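You operate a simulated robot arm through the tools that you are given. There is no shell and no other tool. Be economical: measure what you need, move in short steps, check, and stop when the job is done.

Carry out the task below with a simulated robot arm. There is one attempt and no reset: what you move stays moved.

Task
Put the purple peg in hole 20, then slide the top to it.
Fine: the hole marked 20; slide by hand, red lever to FREE, back to LOCK after; the other peg stays.

The check looks at the end state, three seconds after you hand in, the way a careful person would. Anything else that was tipped, shoved, dropped, spilled or broken makes it a failure.

Robot
A 6-joint arm with a fingered hand, hanging from a carriage that runs on a rail from [-1803, 4] to [677, -1] (x, y) and turns from -355 to 332 degrees about z. Base frame: it is fixed where the carriage stands at the start and does not move with it; the origin is on the floor, on the carriage's upright axis, x ahead of it, y to its left, z up. Readings come in mm, degrees, newtons and seconds.
With the tool pointing down near the work surface it reaches from about 100 to 620 mm from the robot's upright axis, wherever it stands. Its first joint turns from -166.0 to 166.0 degrees. Places, roughly: red couch lever [600, -200, 700]. Payload 4 kg.
The tool frame sits at the grasp point between the pads (the TCP): z along the fingers, y along the line on which they close. The tips reach 29 mm beyond it. Largest opening 100 mm; the body of the gripper starts 34 mm behind the TCP. The gripper is a hand of 5 fingers: y runs from the thumb to the fingers, the wrist lies at [-15, -114, -189] in the tool frame.
Orientation is that of the tool frame in the base frame, as [roll, pitch, yaw] about the fixed x, y, z axes, in that order (R = Rz(yaw) Ry(pitch) Rx(roll)). With the fingers straight down and the wrist toward the robot, the tool's x, y and z point along [0, 1, 0], [1, 0, 0] and [0, 0, -1] of the base frame.

Tools
- The arm moves only by the tool jog_arm. Its argument "rows" is one flat list of numbers, 6 for each row, row after row: the turn, a rotation vector about the tool's x, y, z in degrees, then the shift along the tool's x, y, z in m. In form: [ax, ay, az, tx, ty, tz, ax, ay, az, tx, ty, tz, ...]. A call has 1 to 20 rows; each row shifts and turns the commanded pose from where the row before left it, along the tool's axes as they then stand. A row lasts 0.2 s, in which the tool goes at most 50 mm and 8.6 degrees; a call with a longer step from one row to the next is refused whole. A pose out of reach is approached as far as the arm can. The call stops where the force on the tool passes 90 N (or 10 N more than at its start, if that is more) or the arm is blocked; 0.2 s more then pass. In this call time passes only in rows, and 0.2 s behind the last. The reply holds the time, the measured pose of the TCP, the force on the tool along the base axes, the opening and the grip force, in the units named above and with some noise, with the torque about the TCP (base axes, N m) and any sound that the robot's microphone picked up, and new pictures: "views" is both (left out), scene, wrist or none.
- Cameras (640 x 400 px; columns grow to the right, rows downward): "scene" is now at [258.4, -18.5, 1775.5]; the picture's right is [-0.35, -0.94, 0.00], its down [-0.84, 0.31, -0.46] and it looks along [0.43, -0.16, -0.89] (base axes); focal length 291 px, centre (320, 200). "wrist" rides on the gripper at [66, -86, -121] in the tool frame; the picture's right is [-0.76, 0.31, -0.58], its down [-0.59, -0.70, 0.40] and it looks along [-0.28, 0.64, 0.71] (tool axes); focal length 247 px, centre (320, 200). There is no depth. A picture from a camera that has moved, and an enlarged one, comes with that camera's place and axes in the base frame and with its lens.
- slide_trunk(by): slides the trunk up (or, below 0, down) by that many mm; the arm and the scene camera ride with it, the base frame stays. It gives what a move gives, with no picture.
- drive_base(legs): drives the robot by 1 to 6 legs, each [ahead, left, turn to the left] in mm, mm and degrees, along the robot's own axes; the way and the turn of a leg run together, so that a leg with both is an arc; at most 1500 mm and 180 degrees a leg. The arm and the cameras ride along, it lands a little off, and it stops where it bumps. It keeps to its track: a leg is cut to what the track allows. It gives what a move gives, and a new picture of the scene camera.
- move_fingers(index, middle, ring, little, thumb_bend, thumb_turn): sets how far each is bent, from 0 (flat) to 1 (curled in); at 0.3 the hand is open as for a grip, at 0.7 the pads meet at the TCP. One left out holds its place. A second passes; each finger stops where it meets its share of the squeeze, and holds until it gets a number again. It is the only way to open and close the hand. It gives what a move gives, with no picture; readings hold the bend of each and the force on index, middle, ring, little, thumb and palm. thumb_turn goes from beside the hand (0) to across from the fingers (1), as for a grip.
- aim_head(pan, tilt): turns the head with the scene camera to pan (to the left, within 155 degrees either way) and tilt (down, from -29 to 69), counted from straight ahead of the robot. It gives what a move gives, and a new picture of the scene camera.
- close_up(camera, box): a new picture of the part [left, top, right, bottom] of that camera's present view, enlarged. It takes no simulated time.
- finish_job(): hands the job in; it is judged then, once.

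Go step by step. Nothing tells you exact positions but the pictures and the camera data: compare them with the known pose of the tool, close in by small moves and look again before you grip or let go. The budget is 120 turns and 260 pictures, counting those below and the enlarged ones. Unless the task says otherwise, let go and move clear before handing in, and close with one line.

The tools are called after "Request:" by a JSON object that holds its "fn" and its "kwargs". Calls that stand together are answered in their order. jog_arm: Moves the arm, as the interface text tells. Its arguments: {"type":"object","properties":{"rows":{"type":"array","items":{"type":"number"}},"views":{"type":"string","enum":["both","scene","wrist","none"]}},"required":["rows"]} The other tools are called the same way: slide_trunk (by) slides the trunk up or down; move_fingers (index, middle, ring, little, thumb_bend, thumb_turn) moves the fingers one by one; drive_base (legs) drives the base; aim_head (pan, tilt) turns the head that bears the scene camera; close_up (camera, box) takes an enlarged picture of a part of a camera's view; finish_job () hands the job in.

At the start:

```text
time: 0.0
eef_pos: [432.1, -208.4, 1087.5]
orientation: [180.0, 0.0, 89.9]
ft_force: [0.6, -0.3, 0.0]
moment: [-0.02, 0.01, 0.0]
gripper_width: 99.5
finger_force: 0.0
shape: jaw
bend: [0.3, 0.3, 0.3, 0.3, 0.3, 0.98]
finger forces: [0.0, 0.0, 0.0, 0.1, 0.0, 0.0]
trunk travel left (down, up): [-507.0, 93.0]
robot x, y, heading: [-0.1, -3.1, -0.2]
head pan, tilt: [-20.2, 62.8]
```

scene: 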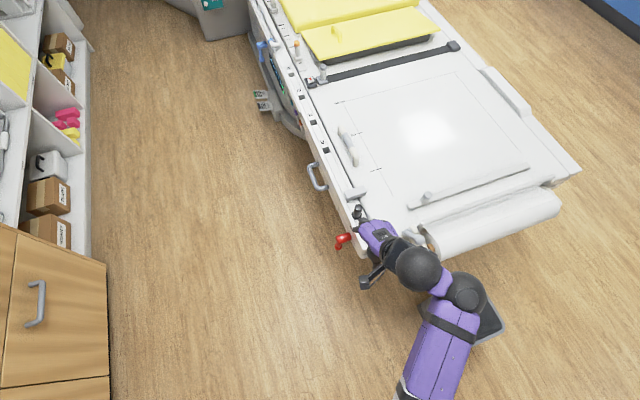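
wrist: 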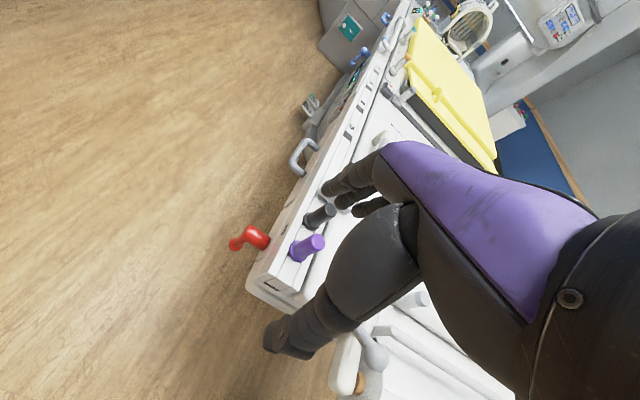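

I see a couch with a side rail of numbered holes, a purple peg and a black peg near the hand, and a red lever. I'll take close-ups to read the markings.

Request:
{"fn": "close_up", "kwargs": {"camera": "scene", "box": [240, 30, 400, 130]}}

Request:
{"fn": "close_up", "kwargs": {"camera": "scene", "box": [280, 120, 440, 260]}}

Request:
{"fn": "close_up", "kwargs": {"camera": "wrist", "box": [220, 170, 380, 310]}}

Request:
{"fn": "close_up", "kwargs": {"camera": "wrist", "box": [300, 20, 460, 160]}}

```text
4.00 times, centred on (320, 80) of scene
camera zoom: at [258.4, -18.5, 1775.5], right [-0.35, -0.94, 0.0], down [-0.84, 0.31, -0.46], along [0.43, -0.16, -0.89], focal length 1164 px, centre (320, 680)
```

zoom: 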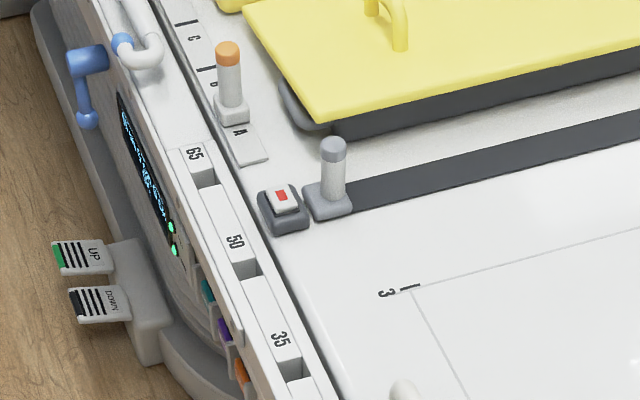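

```text
2.86 times, centred on (360, 190) of scene
camera zoom: at [258.4, -18.5, 1775.5], right [-0.35, -0.94, 0.0], down [-0.84, 0.31, -0.46], along [0.43, -0.16, -0.89], focal length 831 px, centre (206, 229)
```

zoom: 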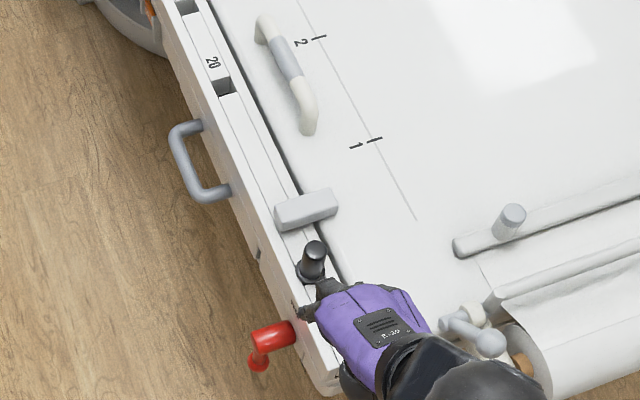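

```text
2.86 times, centred on (300, 240) of wrist
camera zoom: at [344.2, -141.2, 1208.9], right [0.31, -0.76, 0.58], down [-0.7, -0.59, -0.4], along [0.64, -0.28, -0.71], focal length 706 px, centre (377, 86)
```

zoom: 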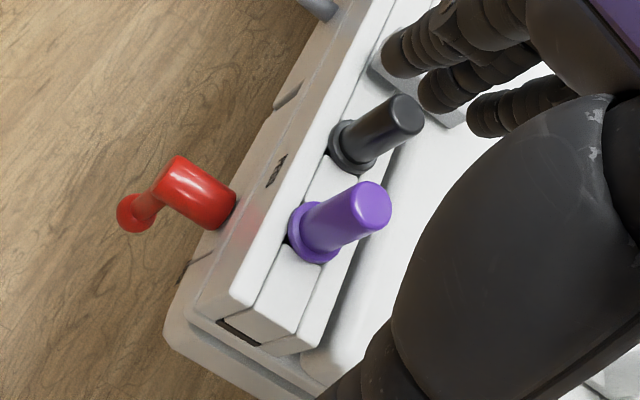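

```text
2.86 times, centred on (380, 90) of wrist
camera zoom: at [344.2, -141.2, 1208.9], right [0.31, -0.76, 0.58], down [-0.7, -0.59, -0.4], along [0.64, -0.28, -0.71], focal length 706 px, centre (149, 514)
```

zoom: 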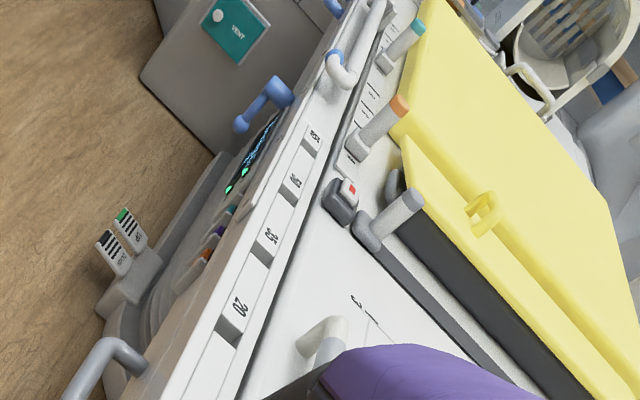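

The couch runs along x, with the numbered rail at y of about -278 and hole 20 at x of about 890. I'll move the hand left, clear of the couch, to see the pegs, block and lever.

Request:
{"fn": "jog_arm", "kwargs": {"rows": [0, 0, 0, 0.04, 0, 0, 0, 0, 0, 0.04, 0, 0, 0, 0, 0, 0.04, 0, 0, 0, 0, 0, 0.04, 0, 0, 0, 0, 0, 0.04, 0, 0]}}

Request:
{"fn": "close_up", "kwargs": {"camera": "scene", "box": [300, 150, 460, 250]}}

Request:
{"fn": "close_up", "kwargs": {"camera": "wrist", "box": [300, 150, 460, 250]}}

```text
time: 1.2
eef_pos: [430.9, -8.2, 1086.4]
orientation: [179.9, 0.1, 90.1]
ft_force: [0.1, -0.6, -0.2]
moment: [0.0, 0.03, 0.02]
gripper_width: 99.8
finger_force: 0.1
shape: jaw
bend: [0.3, 0.3, 0.3, 0.3, 0.3, 0.98]
finger forces: [0.1, 0.0, 0.1, 0.0, 0.1, 0.1]
trunk travel left (down, up): [-507.0, 93.0]
robot x, y, heading: [-0.5, 1.4, 0.1]
head pan, tilt: [-20.2, 62.8]
camera scene: at [258.5, -18.8, 1775.6], right [-0.35, -0.94, 0.0], down [-0.83, 0.31, -0.46], along [0.43, -0.16, -0.89], focal length 291 px, centre (320, 200)
camera wrist: at [343.7, 58.1, 1207.2], right [0.31, -0.76, 0.58], down [-0.7, -0.59, -0.4], along [0.64, -0.28, -0.71], focal length 247 px, centre (320, 200)
```

scene: 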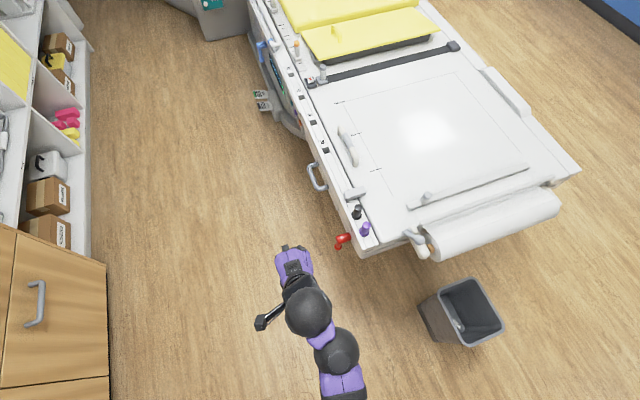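
wrist: 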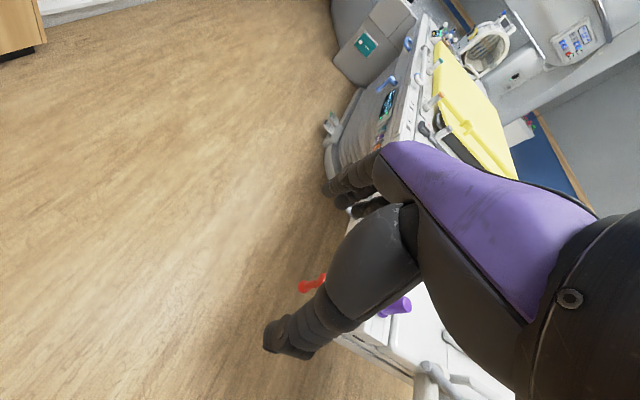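

```text
4.00 times, centred on (380, 200) of scene
camera zoom: at [258.5, -18.8, 1775.6], right [-0.35, -0.94, 0.0], down [-0.83, 0.31, -0.46], along [0.43, -0.16, -0.89], focal length 1164 px, centre (80, 200)
```

zoom: 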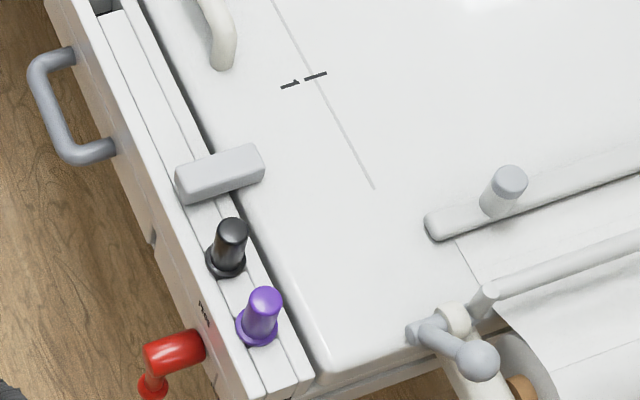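

```text
4.00 times, centred on (380, 200) of wrist
camera zoom: at [343.7, 58.1, 1207.2], right [0.31, -0.76, 0.58], down [-0.7, -0.59, -0.4], along [0.64, -0.28, -0.71], focal length 988 px, centre (80, 200)
```

zoom: 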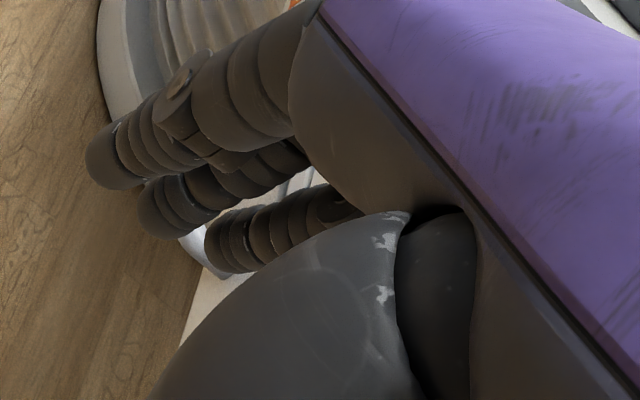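

The purple peg is nearest, the black one beyond it, then the top's block. The text beside the lever needs a closer look.

Request:
{"fn": "close_up", "kwargs": {"camera": "scene", "box": [330, 200, 378, 260]}}

Request:
{"fn": "close_up", "kwargs": {"camera": "scene", "box": [285, 90, 365, 160]}}

Request:
{"fn": "close_up", "kwargs": {"camera": "wrist", "box": [280, 240, 400, 320]}}

```text
6.67 times, centred on (354, 230) of scene
camera zoom: at [258.5, -18.8, 1775.6], right [-0.35, -0.94, 0.0], down [-0.83, 0.31, -0.46], along [0.43, -0.16, -0.89], focal length 1940 px, centre (93, 0)
```

zoom: 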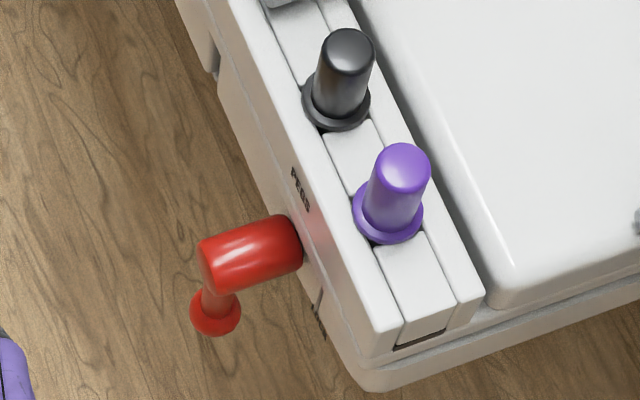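

```text
5.71 times, centred on (325, 125) of scene
camera zoom: at [258.5, -18.8, 1775.6], right [-0.35, -0.94, 0.0], down [-0.83, 0.31, -0.46], along [0.43, -0.16, -0.89], focal length 1662 px, centre (291, 629)
```

zoom: 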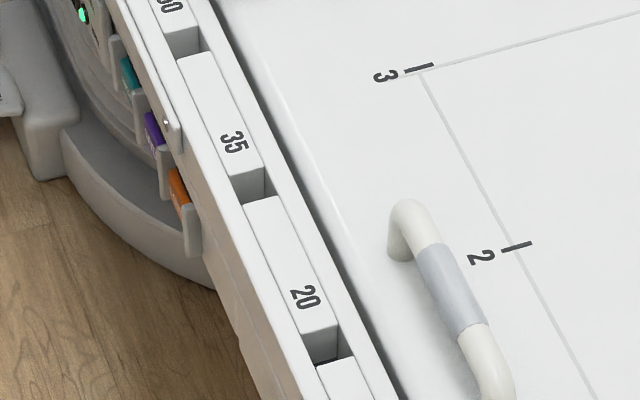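

```text
5.00 times, centred on (340, 280) of wrist
camera zoom: at [343.7, 58.1, 1207.2], right [0.31, -0.76, 0.58], down [-0.7, -0.59, -0.4], along [0.64, -0.28, -0.71], focal length 1235 px, centre (220, -200)
```

zoom: 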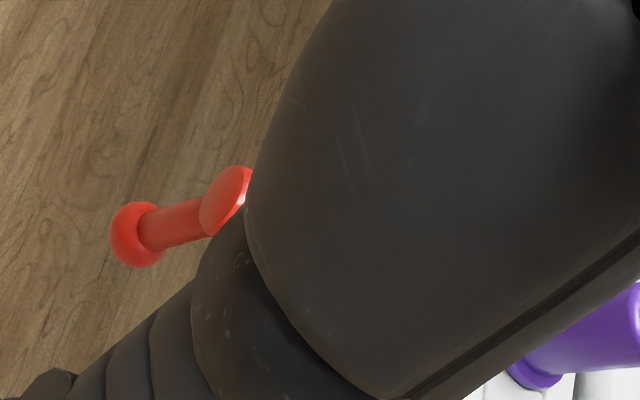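

I need a side view of the lever, so I'll drive alongside it, lower the trunk and turn the head.

Request:
{"fn": "drive_base", "kwargs": {"legs": [[300, 0, 0]]}}

Request:
{"fn": "slide_trunk", "kwargs": {"by": -400}}

Request:
{"fn": "aim_head", "kwargs": {"pan": -75, "tilt": 62}}

```text
time: 3.2
eef_pos: [729.5, -8.9, 1087.5]
orientation: [-179.9, 0.0, 90.1]
ft_force: [0.6, 0.0, 0.0]
moment: [0.01, -0.01, 0.02]
gripper_width: 99.9
finger_force: 0.0
shape: jaw
bend: [0.3, 0.3, 0.3, 0.3, 0.3, 0.98]
finger forces: [0.0, 0.0, 0.0, 0.1, 0.0, 0.0]
trunk travel left (down, up): [-507.0, 93.0]
robot x, y, heading: [297.2, -2.1, 0.1]
head pan, tilt: [-20.2, 62.8]
camera scene: at [556.4, -18.5, 1775.5], right [-0.34, -0.94, 0.0], down [-0.84, 0.31, -0.46], along [0.43, -0.16, -0.89], focal length 291 px, centre (320, 200)
```

scene: 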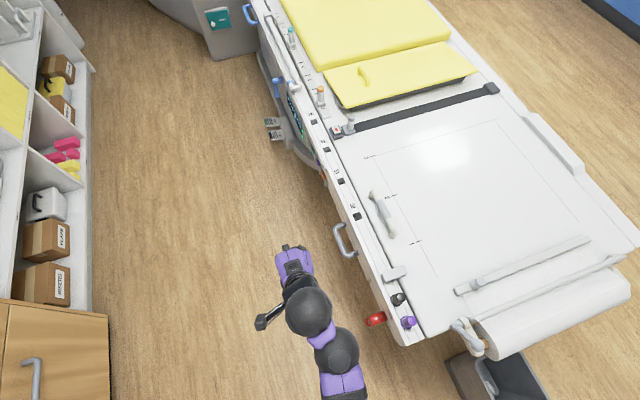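

```text
time: 7.1
eef_pos: [728.1, -9.1, 686.9]
orientation: [-180.0, -0.1, 90.1]
ft_force: [0.3, -0.1, -0.4]
moment: [-0.02, 0.02, 0.0]
gripper_width: 100.0
finger_force: 0.1
shape: jaw
bend: [0.3, 0.3, 0.3, 0.3, 0.3, 0.98]
finger forces: [0.0, 0.0, 0.0, 0.0, 0.0, 0.1]
trunk travel left (down, up): [-107.0, 493.0]
robot x, y, heading: [297.0, -2.7, 0.4]
head pan, tilt: [-20.2, 62.8]
```

```text
time: 8.3
eef_pos: [729.1, -8.4, 686.6]
orientation: [179.9, 0.0, 90.1]
ft_force: [0.1, -0.1, 0.0]
moment: [0.0, 0.0, -0.01]
gripper_width: 99.9
finger_force: 0.0
shape: jaw
bend: [0.3, 0.3, 0.3, 0.3, 0.3, 0.98]
finger forces: [0.0, 0.0, 0.1, 0.1, 0.0, 0.0]
trunk travel left (down, up): [-107.0, 493.0]
robot x, y, heading: [296.4, -4.5, -0.1]
head pan, tilt: [-75.0, 62.0]
camera scene: at [513.8, -58.9, 1376.5], right [-0.97, -0.26, 0.0], down [-0.23, 0.85, -0.47], along [0.12, -0.45, -0.88], focal length 291 px, centre (320, 200)
```

scene: 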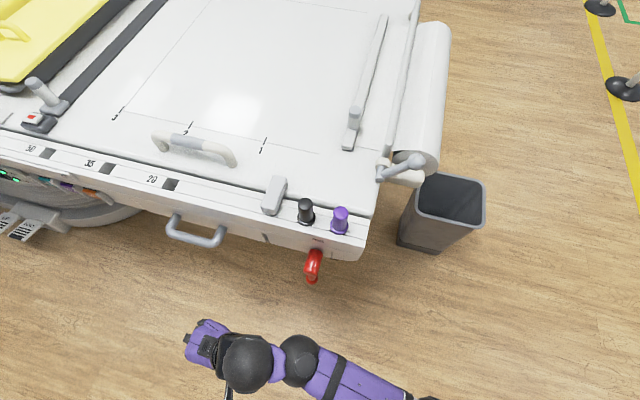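

Good view; I'll zoom on the lever, the pegs and hole 20.

Request:
{"fn": "close_up", "kwargs": {"camera": "scene", "box": [250, 180, 378, 290]}}

Request:
{"fn": "close_up", "kwargs": {"camera": "scene", "box": [120, 140, 248, 220]}}

Request:
{"fn": "close_up", "kwargs": {"camera": "scene", "box": [290, 230, 350, 285]}}

```text
3.64 times, centred on (314, 235) of scene
camera zoom: at [513.8, -58.9, 1376.5], right [-0.97, -0.26, 0.0], down [-0.23, 0.85, -0.47], along [0.12, -0.45, -0.88], focal length 1058 px, centre (342, 73)
```

zoom: 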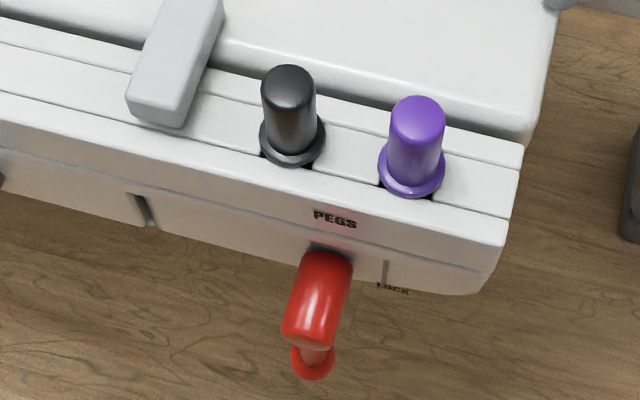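

```text
5.00 times, centred on (184, 180) of scene
camera zoom: at [513.8, -58.9, 1376.5], right [-0.97, -0.26, 0.0], down [-0.23, 0.85, -0.47], along [0.12, -0.45, -0.88], focal length 1455 px, centre (1000, 300)
```

zoom: 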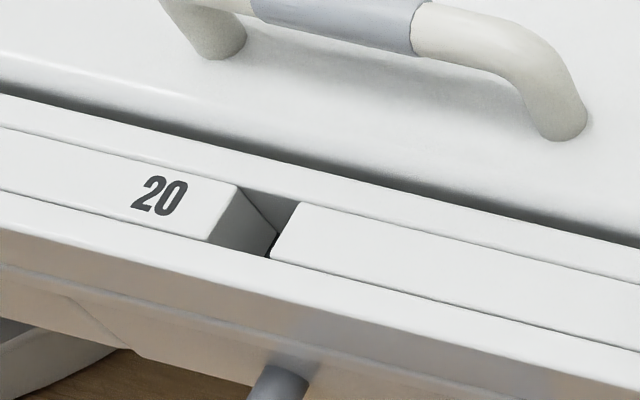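

```text
7.27 times, centred on (320, 258) of scene
camera zoom: at [513.8, -58.9, 1376.5], right [-0.97, -0.26, 0.0], down [-0.23, 0.85, -0.47], along [0.12, -0.45, -0.88], focal length 2116 px, centre (320, -218)
```

zoom: 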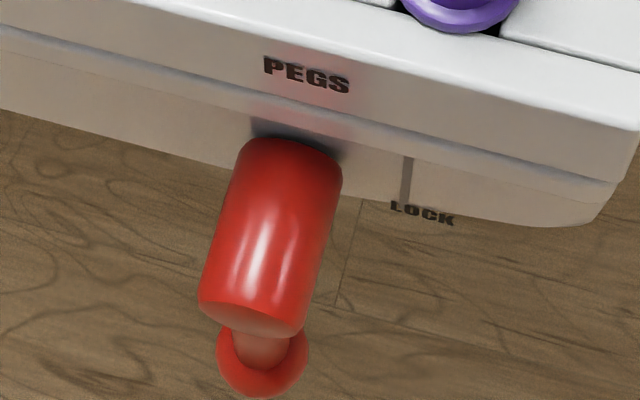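

The LOCK mark sits right of the lever hub and FREE is hidden. I'll turn the wrist camera toward the side face to see both.

Request:
{"fn": "jog_arm", "kwargs": {"rows": [0, 0, 0, 0.006, -0.034, -0.028, 0, 0, 0, 0.006, -0.034, -0.028, 0, 0, 0, 0.006, -0.034, -0.028, 0, 0, 0, 0.006, -0.034, -0.028, 0, 0, 0, 0.006, -0.034, -0.028, 0, 0, 8.25, 0, 0, 0, 0, 0, 8.25, 0, 0, 0, 0, 0, 8.25, 0, 0, 0, 0, 0, 8.25, 0, 0, 0, 0, 0, 8.25, 0, 0, 0, 0, 0, 8.25, 0, 0, 0, 0, 0, 8.25, 0, 0, 0, 0, 0, 8.25, 0, 0, 0]}}

```text
time: 11.1
eef_pos: [590.1, -95.1, 708.8]
orientation: [-179.5, -1.0, 24.9]
ft_force: [0.0, -0.2, 0.9]
moment: [-0.01, 0.01, 0.04]
gripper_width: 99.7
finger_force: 0.1
shape: jaw
bend: [0.3, 0.3, 0.3, 0.3, 0.3, 0.98]
finger forces: [0.0, 0.0, 0.1, 0.0, 0.0, 0.0]
out of reach, approached as far as the arm can: row 1, 2, 3, 4, 5, 10, 11, 12, 13
trunk travel left (down, up): [-107.0, 493.0]
robot x, y, heading: [297.7, -0.3, 0.3]
head pan, tilt: [-75.0, 62.0]
camera scene: at [513.7, -58.9, 1376.5], right [-0.97, -0.26, 0.0], down [-0.23, 0.85, -0.47], along [0.12, -0.45, -0.88], focal length 291 px, centre (320, 200)
camera wrist: at [611.0, 10.2, 831.9], right [-0.57, -0.61, 0.56], down [-0.82, 0.4, -0.4], along [0.02, -0.69, -0.72], focal length 247 px, centre (320, 200)
```

scene: 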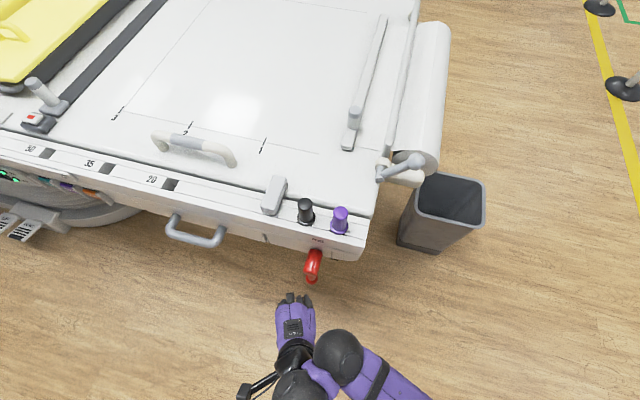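
wrist: 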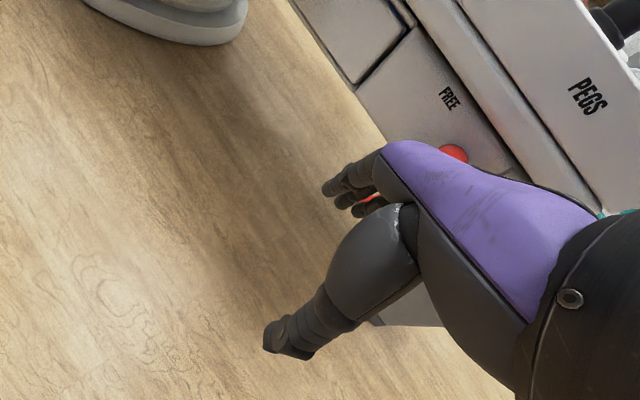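

FREE is on the far (+x) side of the hub and LOCK on the near side. I'll shift back and up so the hand does not hide the lever.

Request:
{"fn": "drive_base", "kwargs": {"legs": [[-130, 0, 0]]}}

Request:
{"fn": "slide_trunk", "kwargs": {"by": 100}}

Request:
{"fn": "jog_arm", "kwargs": {"rows": [0, 0, 0, 0, 0, 0.0]}}

```text
time: 12.4
eef_pos: [460.1, -94.4, 707.6]
orientation: [-179.3, -1.0, 24.8]
ft_force: [-0.4, -0.6, -0.2]
moment: [0.0, -0.03, 0.0]
gripper_width: 100.2
finger_force: 0.0
shape: jaw
bend: [0.3, 0.3, 0.3, 0.3, 0.3, 0.98]
finger forces: [0.1, 0.1, 0.0, 0.1, 0.1, 0.0]
trunk travel left (down, up): [-107.0, 493.0]
robot x, y, heading: [167.7, 1.1, 0.1]
head pan, tilt: [-75.0, 62.0]
camera scene: at [382.7, -58.6, 1376.3], right [-0.97, -0.26, 0.0], down [-0.23, 0.85, -0.47], along [0.12, -0.45, -0.88], focal length 291 px, centre (320, 200)
```

scene: 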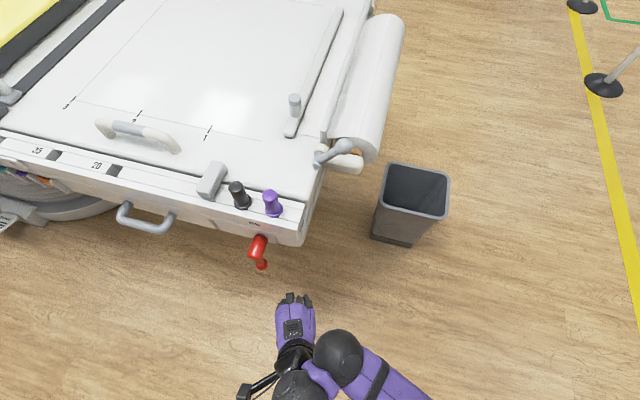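

```text
time: 13.7
eef_pos: [459.8, -93.9, 808.5]
orientation: [-179.4, -1.0, 24.9]
ft_force: [-0.4, 0.1, -0.3]
moment: [-0.03, 0.03, 0.0]
gripper_width: 99.9
finger_force: 0.1
shape: jaw
bend: [0.3, 0.3, 0.3, 0.3, 0.3, 0.98]
finger forces: [0.0, 0.0, 0.1, 0.1, 0.0, 0.1]
trunk travel left (down, up): [-207.0, 393.0]
robot x, y, heading: [165.0, 0.2, -0.1]
head pan, tilt: [-75.0, 62.0]
```

```text
time: 14.1
eef_pos: [459.7, -94.8, 808.3]
orientation: [-179.5, -1.0, 25.0]
ft_force: [0.6, 0.2, -0.4]
moment: [0.0, 0.01, 0.03]
gripper_width: 100.0
finger_force: 0.1
shape: jaw
bend: [0.3, 0.3, 0.3, 0.3, 0.3, 0.98]
finger forces: [0.0, 0.0, 0.1, 0.0, 0.0, 0.0]
trunk travel left (down, up): [-207.0, 393.0]
robot x, y, heading: [167.9, 1.7, -0.1]
head pan, tilt: [-75.0, 62.0]
camera scene: at [383.2, -58.6, 1476.4], right [-0.97, -0.26, 0.0], down [-0.23, 0.85, -0.47], along [0.12, -0.45, -0.88], focal length 291 px, centre (320, 200)
camera wrist: at [480.6, 10.9, 932.2], right [-0.56, -0.61, 0.56], down [-0.83, 0.4, -0.4], along [0.02, -0.69, -0.72], focal length 247 px, centre (320, 200)
```

scene: 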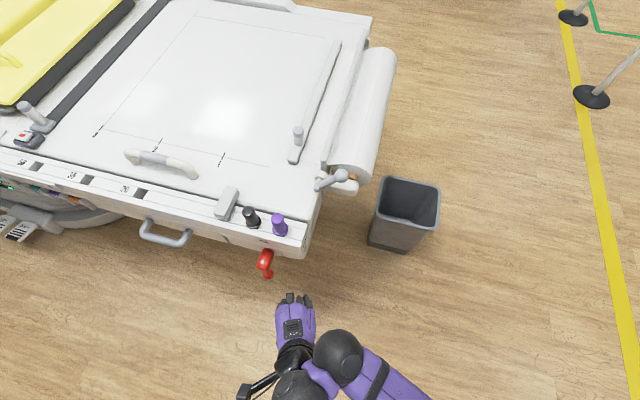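
wrist: 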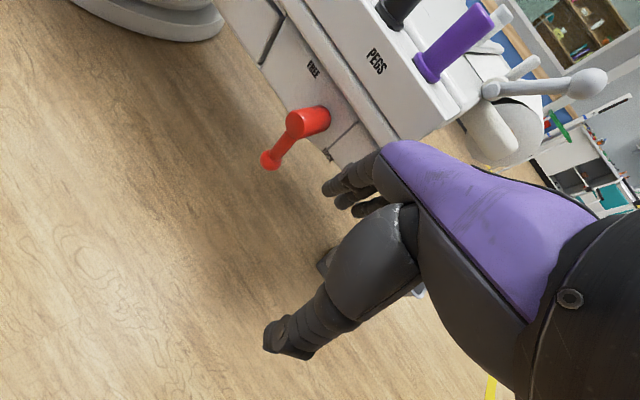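

Request:
{"fn": "close_up", "kwargs": {"camera": "wrist", "box": [220, 30, 380, 180]}}

Request:
{"fn": "close_up", "kwargs": {"camera": "scene", "box": [210, 180, 320, 290]}}

```text
2.67 times, centred on (300, 105) of wrist
camera zoom: at [480.6, 10.9, 932.2], right [-0.56, -0.61, 0.56], down [-0.83, 0.4, -0.4], along [0.02, -0.69, -0.72], focal length 659 px, centre (373, 453)
```

zoom: 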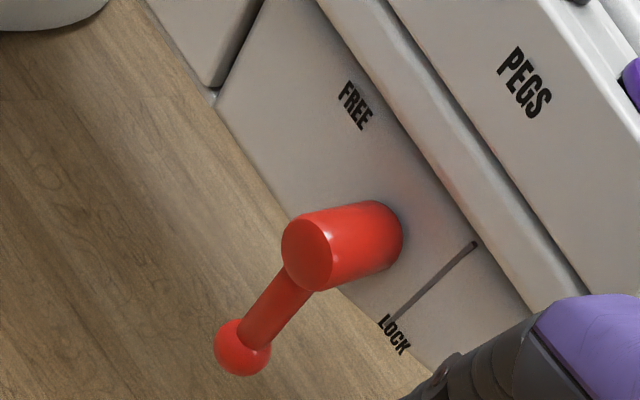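

```text
3.64 times, centred on (265, 235) of scene
camera zoom: at [383.2, -58.6, 1476.4], right [-0.97, -0.26, 0.0], down [-0.23, 0.85, -0.47], along [0.12, -0.45, -0.88], focal length 1058 px, centre (520, 73)
```

zoom: 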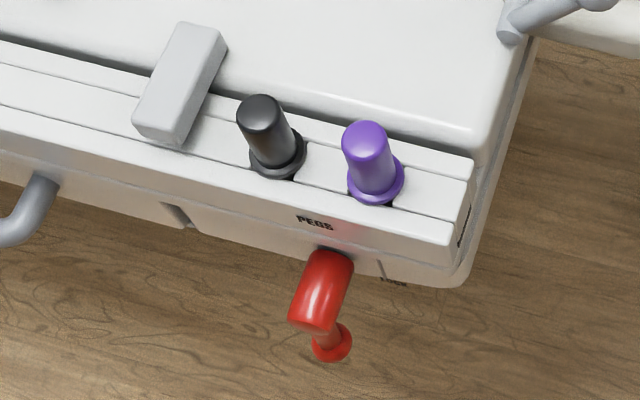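

I see the lever hanging straight down by LOCK, with FREE on the +x side, so FREE should mean swinging it to +x. By triangulation the purple peg top is about (535, -278, 918) and the black about (600, -280). First I raise the hand, square it up and go above the purple peg.

Request:
{"fn": "slide_trunk", "kwargs": {"by": 220}}

Request:
{"fn": "jog_arm", "kwargs": {"rows": [0, 0, -8.1, 0, 0, 0, 0, 0, -8.1, 0, 0, 0, 0, 0, -8.1, 0, 0, 0, 0, 0, -8.1, 0, 0, 0, 0, 0, -8.1, 0, 0, 0, 0, 0, -8.1, 0, 0, 0, 0, 0, -8.1, 0, 0, 0, 0, 0, -8.3, 0, 0, 0], "views": "none"}}

Request:
{"fn": "move_fingers", "kwargs": {"index": 0.48, "middle": 0.48, "ring": 0.48, "little": 0.48, "thumb_bend": 0.45, "thumb_turn": 1}}

Request:
{"fn": "aim_head", "kwargs": {"pan": -50, "tilt": 62}}

```text
time: 16.5
eef_pos: [460.1, -93.3, 1028.7]
orientation: [-179.3, -0.9, 24.8]
ft_force: [-0.5, -0.3, 0.3]
moment: [-0.02, 0.01, 0.02]
gripper_width: 100.0
finger_force: 0.2
shape: jaw
bend: [0.3, 0.3, 0.3, 0.3, 0.3, 0.98]
finger forces: [0.1, 0.1, 0.0, 0.0, 0.1, 0.0]
trunk travel left (down, up): [-427.0, 173.0]
robot x, y, heading: [167.3, -1.1, 0.2]
head pan, tilt: [-75.0, 62.0]
```

```text
time: 18.3
eef_pos: [490.2, -126.7, 1071.8]
orientation: [176.0, 1.5, 68.6]
ft_force: [0.4, -1.4, -0.7]
moment: [0.0, 0.03, -0.02]
gripper_width: 99.8
finger_force: 0.0
shape: jaw
bend: [0.3, 0.3, 0.3, 0.3, 0.3, 0.98]
finger forces: [0.0, 0.0, 0.1, 0.0, 0.0, 0.1]
out of reach, approached as far as the arm can: row 2, 3, 6, 7, 8
trunk travel left (down, up): [-427.0, 173.0]
robot x, y, heading: [168.4, -0.6, 0.2]
head pan, tilt: [-75.0, 62.0]
```

```text
time: 19.3
eef_pos: [488.4, -127.2, 1069.7]
orientation: [176.3, 1.6, 68.4]
ft_force: [0.2, 0.7, 0.9]
moment: [0.04, 0.02, -0.03]
gripper_width: 59.1
finger_force: 0.0
shape: fingers
bend: [0.48, 0.48, 0.48, 0.48, 0.45, 0.99]
finger forces: [0.1, 0.0, 0.1, 0.1, 0.1, 0.1]
trunk travel left (down, up): [-427.0, 173.0]
robot x, y, heading: [166.0, -2.1, -0.2]
head pan, tilt: [-75.0, 62.0]
```

```text
time: 20.1
eef_pos: [488.4, -126.6, 1069.6]
orientation: [176.1, 1.7, 68.5]
ft_force: [0.0, -0.1, 0.8]
moment: [0.05, 0.0, 0.0]
gripper_width: 59.2
finger_force: 0.2
shape: fingers
bend: [0.48, 0.48, 0.48, 0.48, 0.45, 0.99]
finger forces: [0.1, 0.0, 0.0, 0.0, 0.0, 0.0]
trunk travel left (down, up): [-427.0, 173.0]
robot x, y, heading: [167.5, -2.7, 0.2]
head pan, tilt: [-50.0, 62.0]
camera scene: at [407.8, -45.7, 1696.5], right [-0.77, -0.64, 0.0], down [-0.57, 0.68, -0.47], along [0.3, -0.36, -0.88], focal length 291 px, centre (320, 200)
```

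scene: 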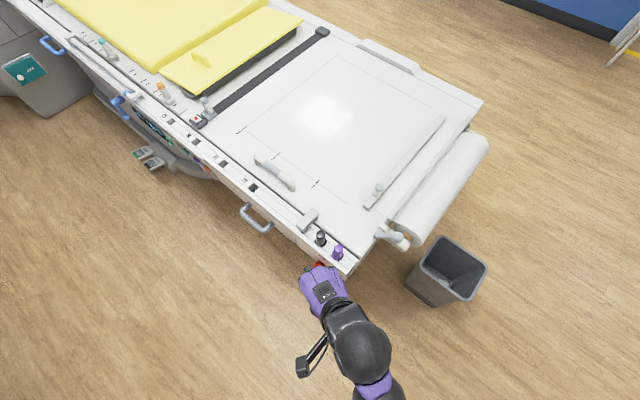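

The arm is near its height limit here, so I'll lower the tool relative to the trunk and finish squaring up.

Request:
{"fn": "jog_arm", "kwargs": {"rows": [0, 0, 0, 0, 0, 0.03, 0, 0, 0, 0, 0, 0.03, 0, 0, 0, 0, 0, 0.03, 0, 0, -7, 0, 0, 0, 0, 0, -7, 0, 0, 0, 0, 0, -7, 0, 0, 0], "views": "wrist"}}

```text
time: 21.6
eef_pos: [492.5, -131.5, 981.3]
orientation: [176.9, 2.8, 89.4]
ft_force: [0.2, 0.3, 0.8]
moment: [-0.01, 0.03, 0.0]
gripper_width: 58.4
finger_force: 0.1
shape: fingers
bend: [0.48, 0.48, 0.48, 0.48, 0.45, 0.99]
finger forces: [0.1, 0.0, 0.0, 0.1, 0.0, 0.0]
out of reach, approached as far as the arm can: row 1
trunk travel left (down, up): [-427.0, 173.0]
robot x, y, heading: [171.4, 0.7, 0.4]
head pan, tilt: [-50.0, 62.0]
camera wrist: at [401.2, -57.9, 1094.5], right [0.27, -0.73, 0.63], down [-0.69, -0.6, -0.41], along [0.68, -0.32, -0.66], focal length 247 px, centre (320, 200)
```

wrist: 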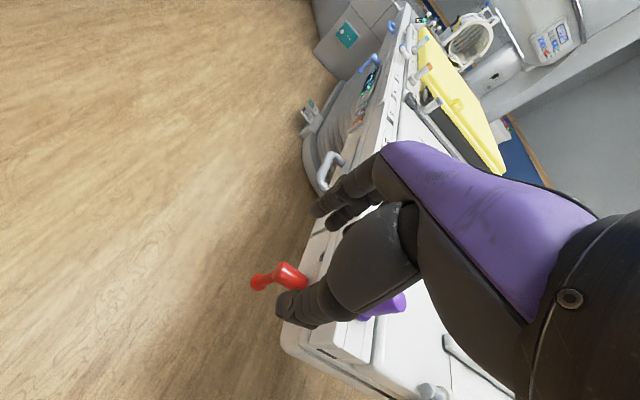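

Request:
{"fn": "jog_arm", "kwargs": {"rows": [3.07, 2.83, -0.6, 0, 0, 0, 0, 0, 0, -0.036, 0.01, 0, 0, 0, 0, -0.037, 0.011, 0, 0, 0, 0, -0.037, 0.011, 0, 0, 0, 0, -0.037, 0.011, 0], "views": "both"}}

Request:
{"fn": "close_up", "kwargs": {"camera": "scene", "box": [280, 200, 380, 290]}}

```text
time: 22.8
eef_pos: [541.0, -275.5, 969.4]
orientation: [-179.9, 0.0, 90.0]
ft_force: [0.9, 0.4, -0.8]
moment: [-0.03, 0.01, 0.0]
gripper_width: 58.9
finger_force: 0.0
shape: fingers
bend: [0.48, 0.48, 0.48, 0.48, 0.45, 0.99]
finger forces: [0.0, 0.1, 0.0, 0.1, 0.0, 0.0]
out of reach, approached as far as the arm can: row 1, 2
trunk travel left (down, up): [-427.0, 173.0]
robot x, y, heading: [170.4, 0.2, -0.1]
head pan, tilt: [-50.0, 62.0]
camera scene: at [407.8, -45.5, 1696.4], right [-0.76, -0.64, 0.0], down [-0.57, 0.68, -0.47], along [0.3, -0.36, -0.88], focal length 291 px, centre (320, 200)
camera wrist: at [455.0, -208.5, 1090.5], right [0.31, -0.76, 0.58], down [-0.7, -0.59, -0.4], along [0.64, -0.28, -0.71], focal length 247 px, centre (320, 200)
```

scene: 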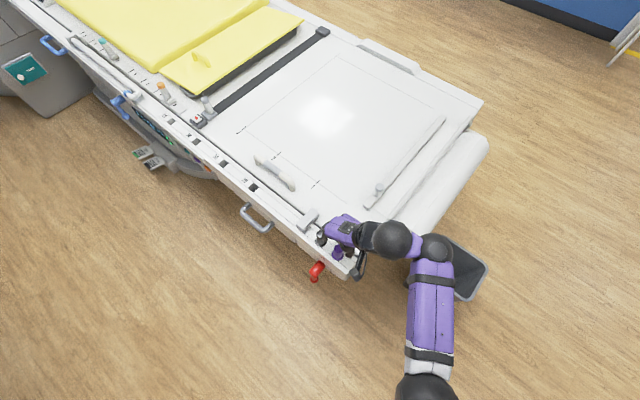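
wrist: 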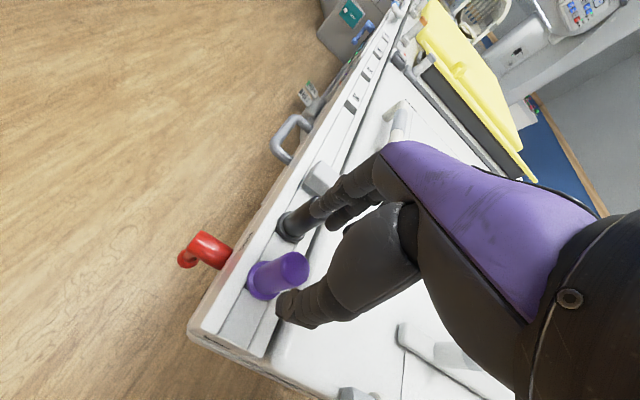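

```text
4.44 times, centred on (330, 245) of scene
camera zoom: at [407.8, -45.5, 1696.4], right [-0.76, -0.64, 0.0], down [-0.57, 0.68, -0.47], along [0.3, -0.36, -0.88], focal length 1293 px, centre (276, 0)
```

zoom: 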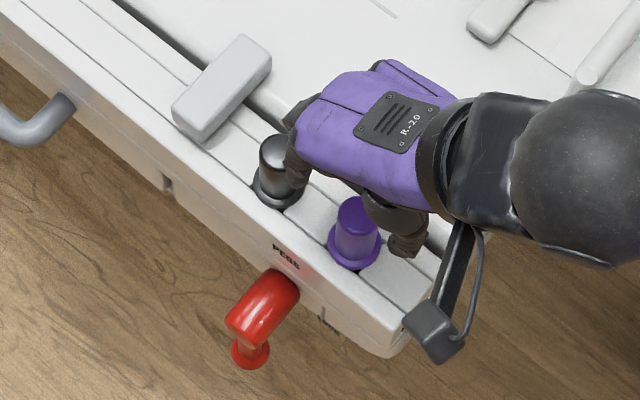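

The peg shows where I expected it. I'll narrow the fingers so they clear the black peg, centre on the purple one, and descend partway.

Request:
{"fn": "move_fingers", "kwargs": {"index": 0.54, "middle": 0.54, "ring": 0.54, "little": 0.54, "thumb_bend": 0.42}}

Request:
{"fn": "jog_arm", "kwargs": {"rows": [0, 0, 0, -0.003, -0.007, 0, 0, 0, 0, 0, 0, 0.01, 0, 0, 0, 0, 0, 0.01], "views": "both"}}

Request:
{"fn": "close_up", "kwargs": {"camera": "scene", "box": [300, 210, 370, 270]}}

Request:
{"fn": "close_up", "kwargs": {"camera": "wrist", "box": [220, 140, 380, 340]}}

```text
time: 23.8
eef_pos: [542.0, -275.0, 970.3]
orientation: [-180.0, 0.0, 90.1]
ft_force: [-0.2, -0.3, 0.2]
moment: [-0.02, 0.02, -0.02]
gripper_width: 54.9
finger_force: 0.0
shape: fingers
bend: [0.54, 0.54, 0.54, 0.54, 0.42, 0.99]
finger forces: [0.0, 0.0, 0.0, 0.0, 0.0, 0.1]
trunk travel left (down, up): [-427.0, 173.0]
robot x, y, heading: [168.8, -0.3, 0.0]
head pan, tilt: [-50.0, 62.0]
```

```text
time: 24.6
eef_pos: [535.5, -279.7, 949.9]
orientation: [-180.0, 0.0, 90.3]
ft_force: [0.8, 0.5, 0.1]
moment: [-0.01, -0.01, 0.0]
gripper_width: 54.8
finger_force: 0.2
shape: fingers
bend: [0.54, 0.54, 0.54, 0.54, 0.42, 0.99]
finger forces: [0.0, 0.1, 0.0, 0.0, 0.1, 0.0]
trunk travel left (down, up): [-427.0, 173.0]
robot x, y, heading: [169.9, -1.6, 0.1]
head pan, tilt: [-50.0, 62.0]
camera scene: at [407.8, -45.7, 1696.5], right [-0.76, -0.64, 0.0], down [-0.57, 0.68, -0.47], along [0.3, -0.36, -0.88], focal length 291 px, centre (320, 200)
camera wrist: at [448.3, -211.3, 1070.6], right [0.31, -0.76, 0.58], down [-0.7, -0.59, -0.4], along [0.64, -0.28, -0.71], focal length 247 px, centre (320, 200)
```

scene: 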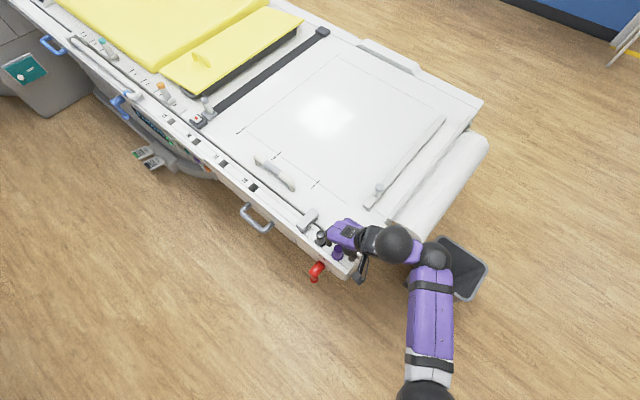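
wrist: 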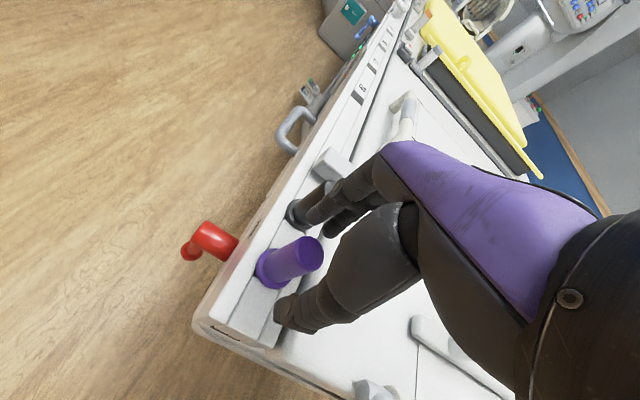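

```text
6.67 times, centred on (335, 240) of scene
camera zoom: at [407.8, -45.7, 1696.5], right [-0.76, -0.64, 0.0], down [-0.57, 0.68, -0.47], along [0.3, -0.36, -0.88], focal length 1940 px, centre (220, -67)
```

zoom: 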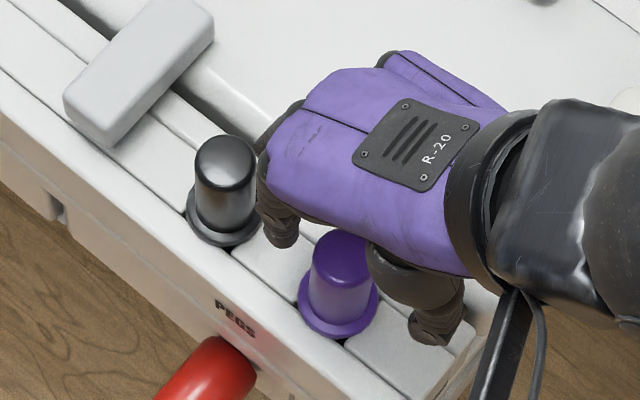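

```text
2.00 times, centred on (300, 240) of wrist
camera zoom: at [448.3, -211.3, 1070.6], right [0.31, -0.76, 0.58], down [-0.7, -0.59, -0.4], along [0.64, -0.28, -0.71], focal length 494 px, centre (360, 120)
```

zoom: 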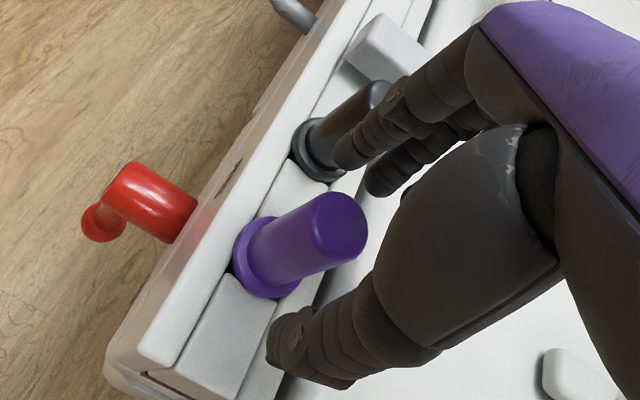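

The peg lies between index/middle and thumb, and the fingers clear the black peg by roughly 12 mm. Descending to grip height and closing.

Request:
{"fn": "jog_arm", "kwargs": {"rows": [0, 0, 0, 0, 0, 0.01, 0, 0, 0, 0, 0, 0.01, 0, 0, 0, 0, 0, 0.01, 0, 0, 0, 0, 0, 0.01, 0, 0, 0, 0, 0, 0.006], "views": "both"}}

Request:
{"fn": "close_up", "kwargs": {"camera": "scene", "box": [300, 210, 370, 270]}}

Request:
{"fn": "close_up", "kwargs": {"camera": "wrist", "box": [220, 140, 380, 340]}}

```text
time: 25.8
eef_pos: [535.1, -276.0, 904.1]
orientation: [-179.9, 0.0, 90.2]
ft_force: [-0.2, 0.4, -0.7]
moment: [0.02, 0.02, 0.0]
gripper_width: 55.2
finger_force: 0.1
shape: fingers
bend: [0.54, 0.54, 0.54, 0.54, 0.42, 0.99]
finger forces: [0.0, 0.0, 0.1, 0.0, 0.0, 0.0]
trunk travel left (down, up): [-427.0, 173.0]
robot x, y, heading: [163.1, -0.4, 0.2]
head pan, tilt: [-50.0, 62.0]
camera scene: at [407.8, -45.7, 1696.5], right [-0.76, -0.64, 0.0], down [-0.57, 0.68, -0.47], along [0.3, -0.36, -0.88], focal length 291 px, centre (320, 200)
camera wrist: at [447.9, -211.0, 1024.6], right [0.31, -0.76, 0.58], down [-0.7, -0.59, -0.4], along [0.64, -0.28, -0.71], focal length 247 px, centre (320, 200)
```

scene: 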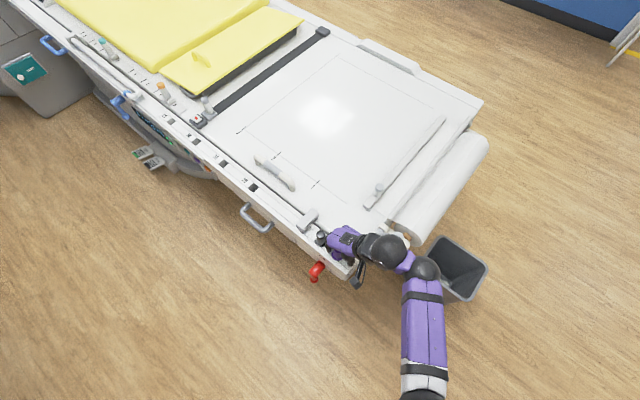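
wrist: 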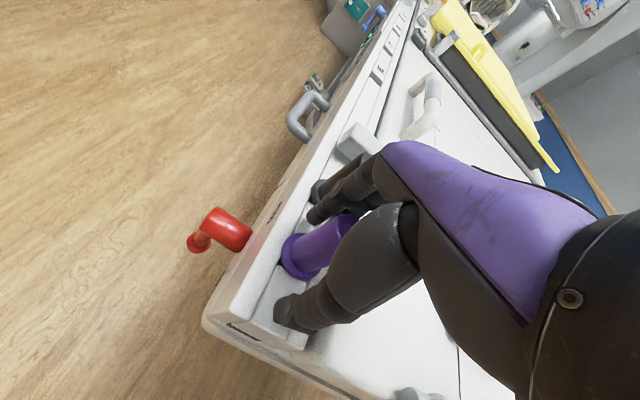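

```text
6.67 times, centred on (335, 240) of scene
camera zoom: at [407.8, -45.7, 1696.5], right [-0.76, -0.64, 0.0], down [-0.57, 0.68, -0.47], along [0.3, -0.36, -0.88], focal length 1940 px, centre (220, -67)
```

zoom: 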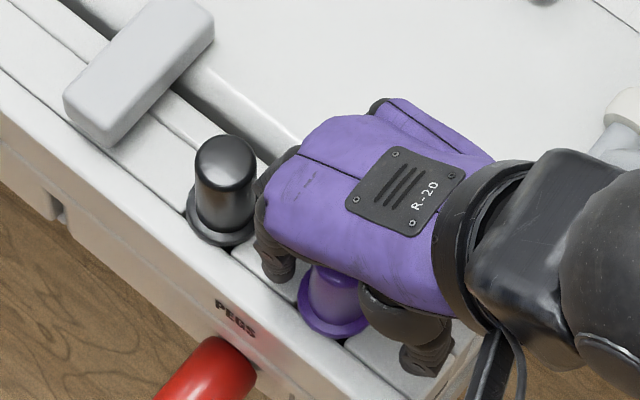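

```text
2.00 times, centred on (300, 240) of wrist
camera zoom: at [447.9, -211.0, 1024.6], right [0.31, -0.76, 0.58], down [-0.7, -0.59, -0.4], along [0.64, -0.28, -0.71], focal length 494 px, centre (360, 120)
```

zoom: 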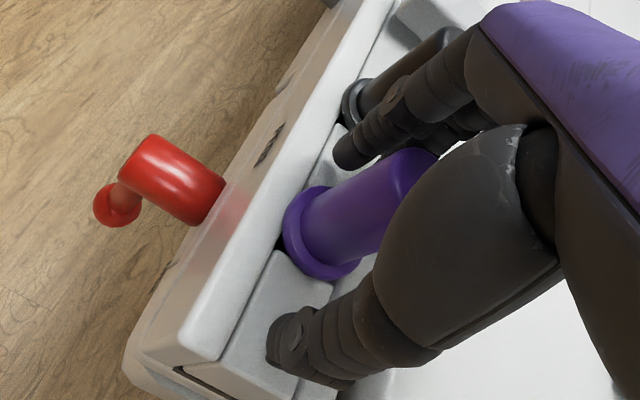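

Request:
{"fn": "move_fingers", "kwargs": {"index": 0.72, "middle": 0.72, "ring": 0.66, "little": 0.66, "thumb_bend": 0.72}}

Request:
{"fn": "close_up", "kwargs": {"camera": "wrist", "box": [220, 140, 380, 340]}}

```text
time: 26.8
eef_pos: [534.0, -277.6, 903.4]
orientation: [-179.8, 0.0, 90.1]
ft_force: [1.1, 0.0, -0.5]
moment: [-0.01, 0.05, 0.02]
gripper_width: 18.7
finger_force: 9.5
shape: fingers
bend: [0.71, 0.66, 0.66, 0.66, 0.64, 1.0]
finger forces: [4.5, 5.3, 0.0, 0.1, 9.0, 0.0]
trunk travel left (down, up): [-427.0, 173.0]
robot x, y, heading: [167.9, 2.6, 0.1]
head pan, tilt: [-50.0, 62.0]
```

```text
2.00 times, centred on (300, 240) of wrist
camera zoom: at [448.0, -210.9, 1024.6], right [0.31, -0.76, 0.58], down [-0.7, -0.59, -0.4], along [0.64, -0.28, -0.71], focal length 494 px, centre (360, 120)
```

zoom: 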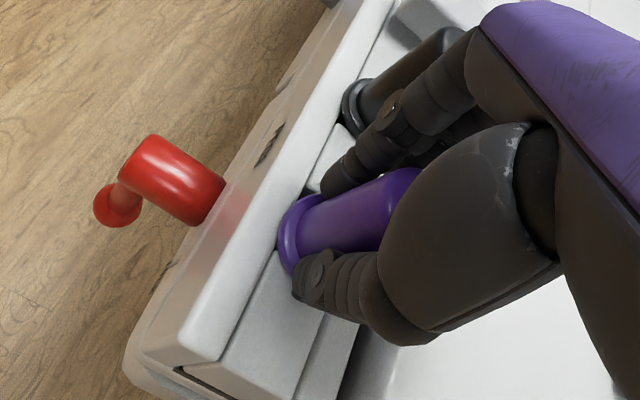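

Gripped by index, middle and thumb. Lifting straight up.

Request:
{"fn": "jog_arm", "kwargs": {"rows": [0, 0, 0, 0, 0, -0.01, 0, 0, 0, 0, 0, -0.01, 0, 0, 0, 0, 0, -0.01], "views": "wrist"}}

Request:
{"fn": "slide_trunk", "kwargs": {"by": 60}}

Request:
{"fn": "jog_arm", "kwargs": {"rows": [0, 0, 0, 0, 0, 0]}}

Request:
{"fn": "close_up", "kwargs": {"camera": "wrist", "box": [220, 140, 380, 340]}}

```text
time: 27.6
eef_pos: [535.6, -277.2, 933.5]
orientation: [-179.9, -0.1, 90.2]
ft_force: [1.2, 0.2, -0.2]
moment: [-0.02, -0.02, -0.02]
gripper_width: 18.5
finger_force: 9.3
shape: fingers
bend: [0.71, 0.66, 0.66, 0.66, 0.64, 1.0]
finger forces: [4.4, 4.9, 0.1, 0.0, 9.0, 0.0]
trunk travel left (down, up): [-427.0, 173.0]
robot x, y, heading: [167.4, 1.1, 0.0]
head pan, tilt: [-50.0, 62.0]
camera wrist: at [447.7, -210.5, 1054.8], right [0.31, -0.76, 0.58], down [-0.7, -0.59, -0.4], along [0.64, -0.28, -0.71], focal length 247 px, centre (320, 200)
```

wrist: 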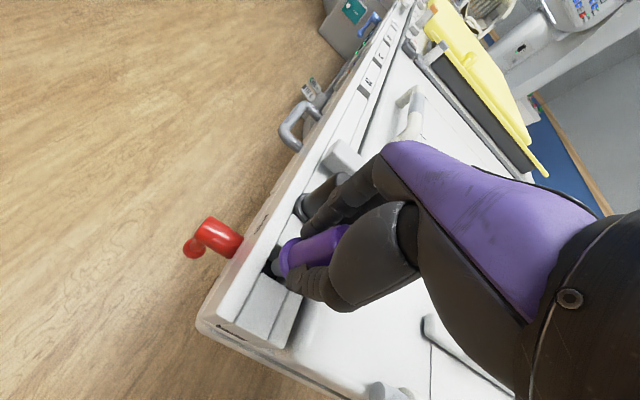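

```text
time: 28.6
eef_pos: [534.8, -277.6, 992.9]
orientation: [-179.9, -0.1, 90.2]
ft_force: [0.2, -0.1, -0.4]
moment: [0.01, 0.01, 0.0]
gripper_width: 18.7
finger_force: 9.1
shape: fingers
bend: [0.71, 0.66, 0.66, 0.66, 0.64, 1.0]
finger forces: [4.5, 5.0, 0.0, 0.0, 9.0, 0.0]
trunk travel left (down, up): [-487.0, 113.0]
robot x, y, heading: [169.1, -1.4, 0.1]
head pan, tilt: [-50.0, 62.0]
```

```text
time: 28.9
eef_pos: [534.6, -277.1, 993.2]
orientation: [-179.8, 0.0, 90.2]
ft_force: [-0.1, 0.0, -0.1]
moment: [0.01, -0.01, 0.01]
gripper_width: 18.5
finger_force: 9.1
shape: fingers
bend: [0.71, 0.66, 0.66, 0.66, 0.64, 1.0]
finger forces: [4.4, 5.1, 0.0, 0.1, 9.0, 0.0]
trunk travel left (down, up): [-487.0, 113.0]
robot x, y, heading: [167.7, 0.4, 0.1]
head pan, tilt: [-50.0, 62.0]
camera scene: at [407.8, -45.7, 1756.4], right [-0.76, -0.64, 0.0], down [-0.57, 0.68, -0.47], along [0.3, -0.36, -0.88], focal length 291 px, centre (320, 200)
camera wrist: at [447.7, -210.6, 1114.6], right [0.31, -0.76, 0.58], down [-0.7, -0.59, -0.4], along [0.64, -0.28, -0.71], focal length 247 px, centre (320, 200)
```

scene: 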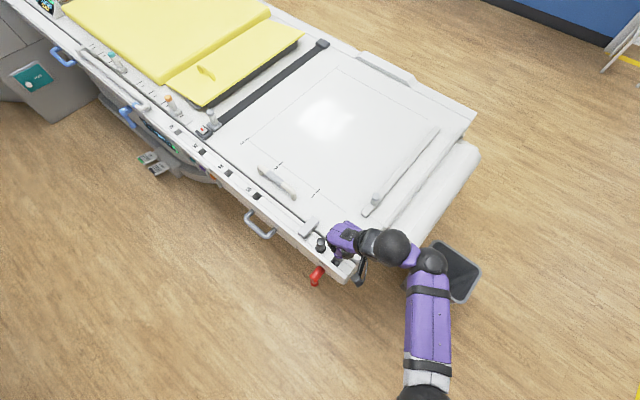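
wrist: 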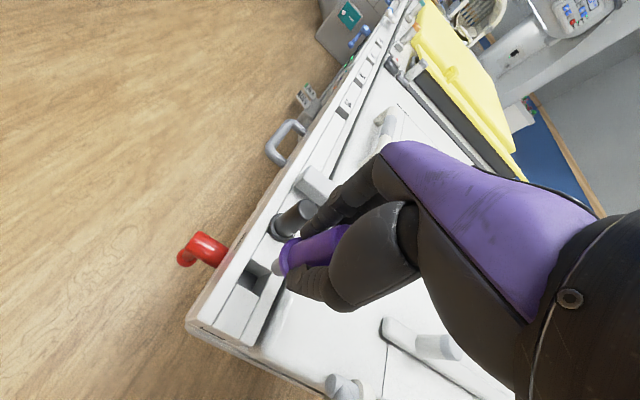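

```text
2.00 times, centred on (300, 240) of wrist
camera zoom: at [447.7, -210.6, 1114.6], right [0.31, -0.76, 0.58], down [-0.7, -0.59, -0.4], along [0.64, -0.28, -0.71], focal length 494 px, centre (360, 120)
```

zoom: 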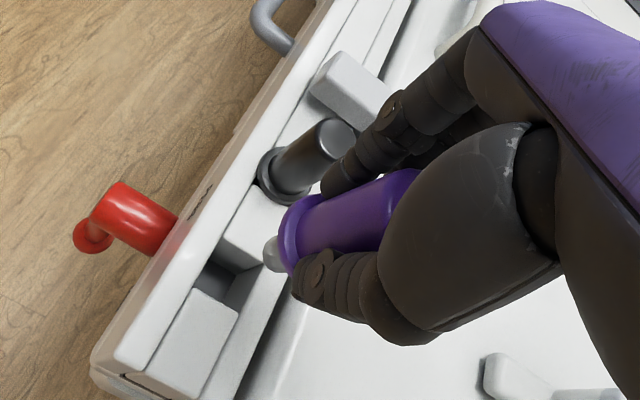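

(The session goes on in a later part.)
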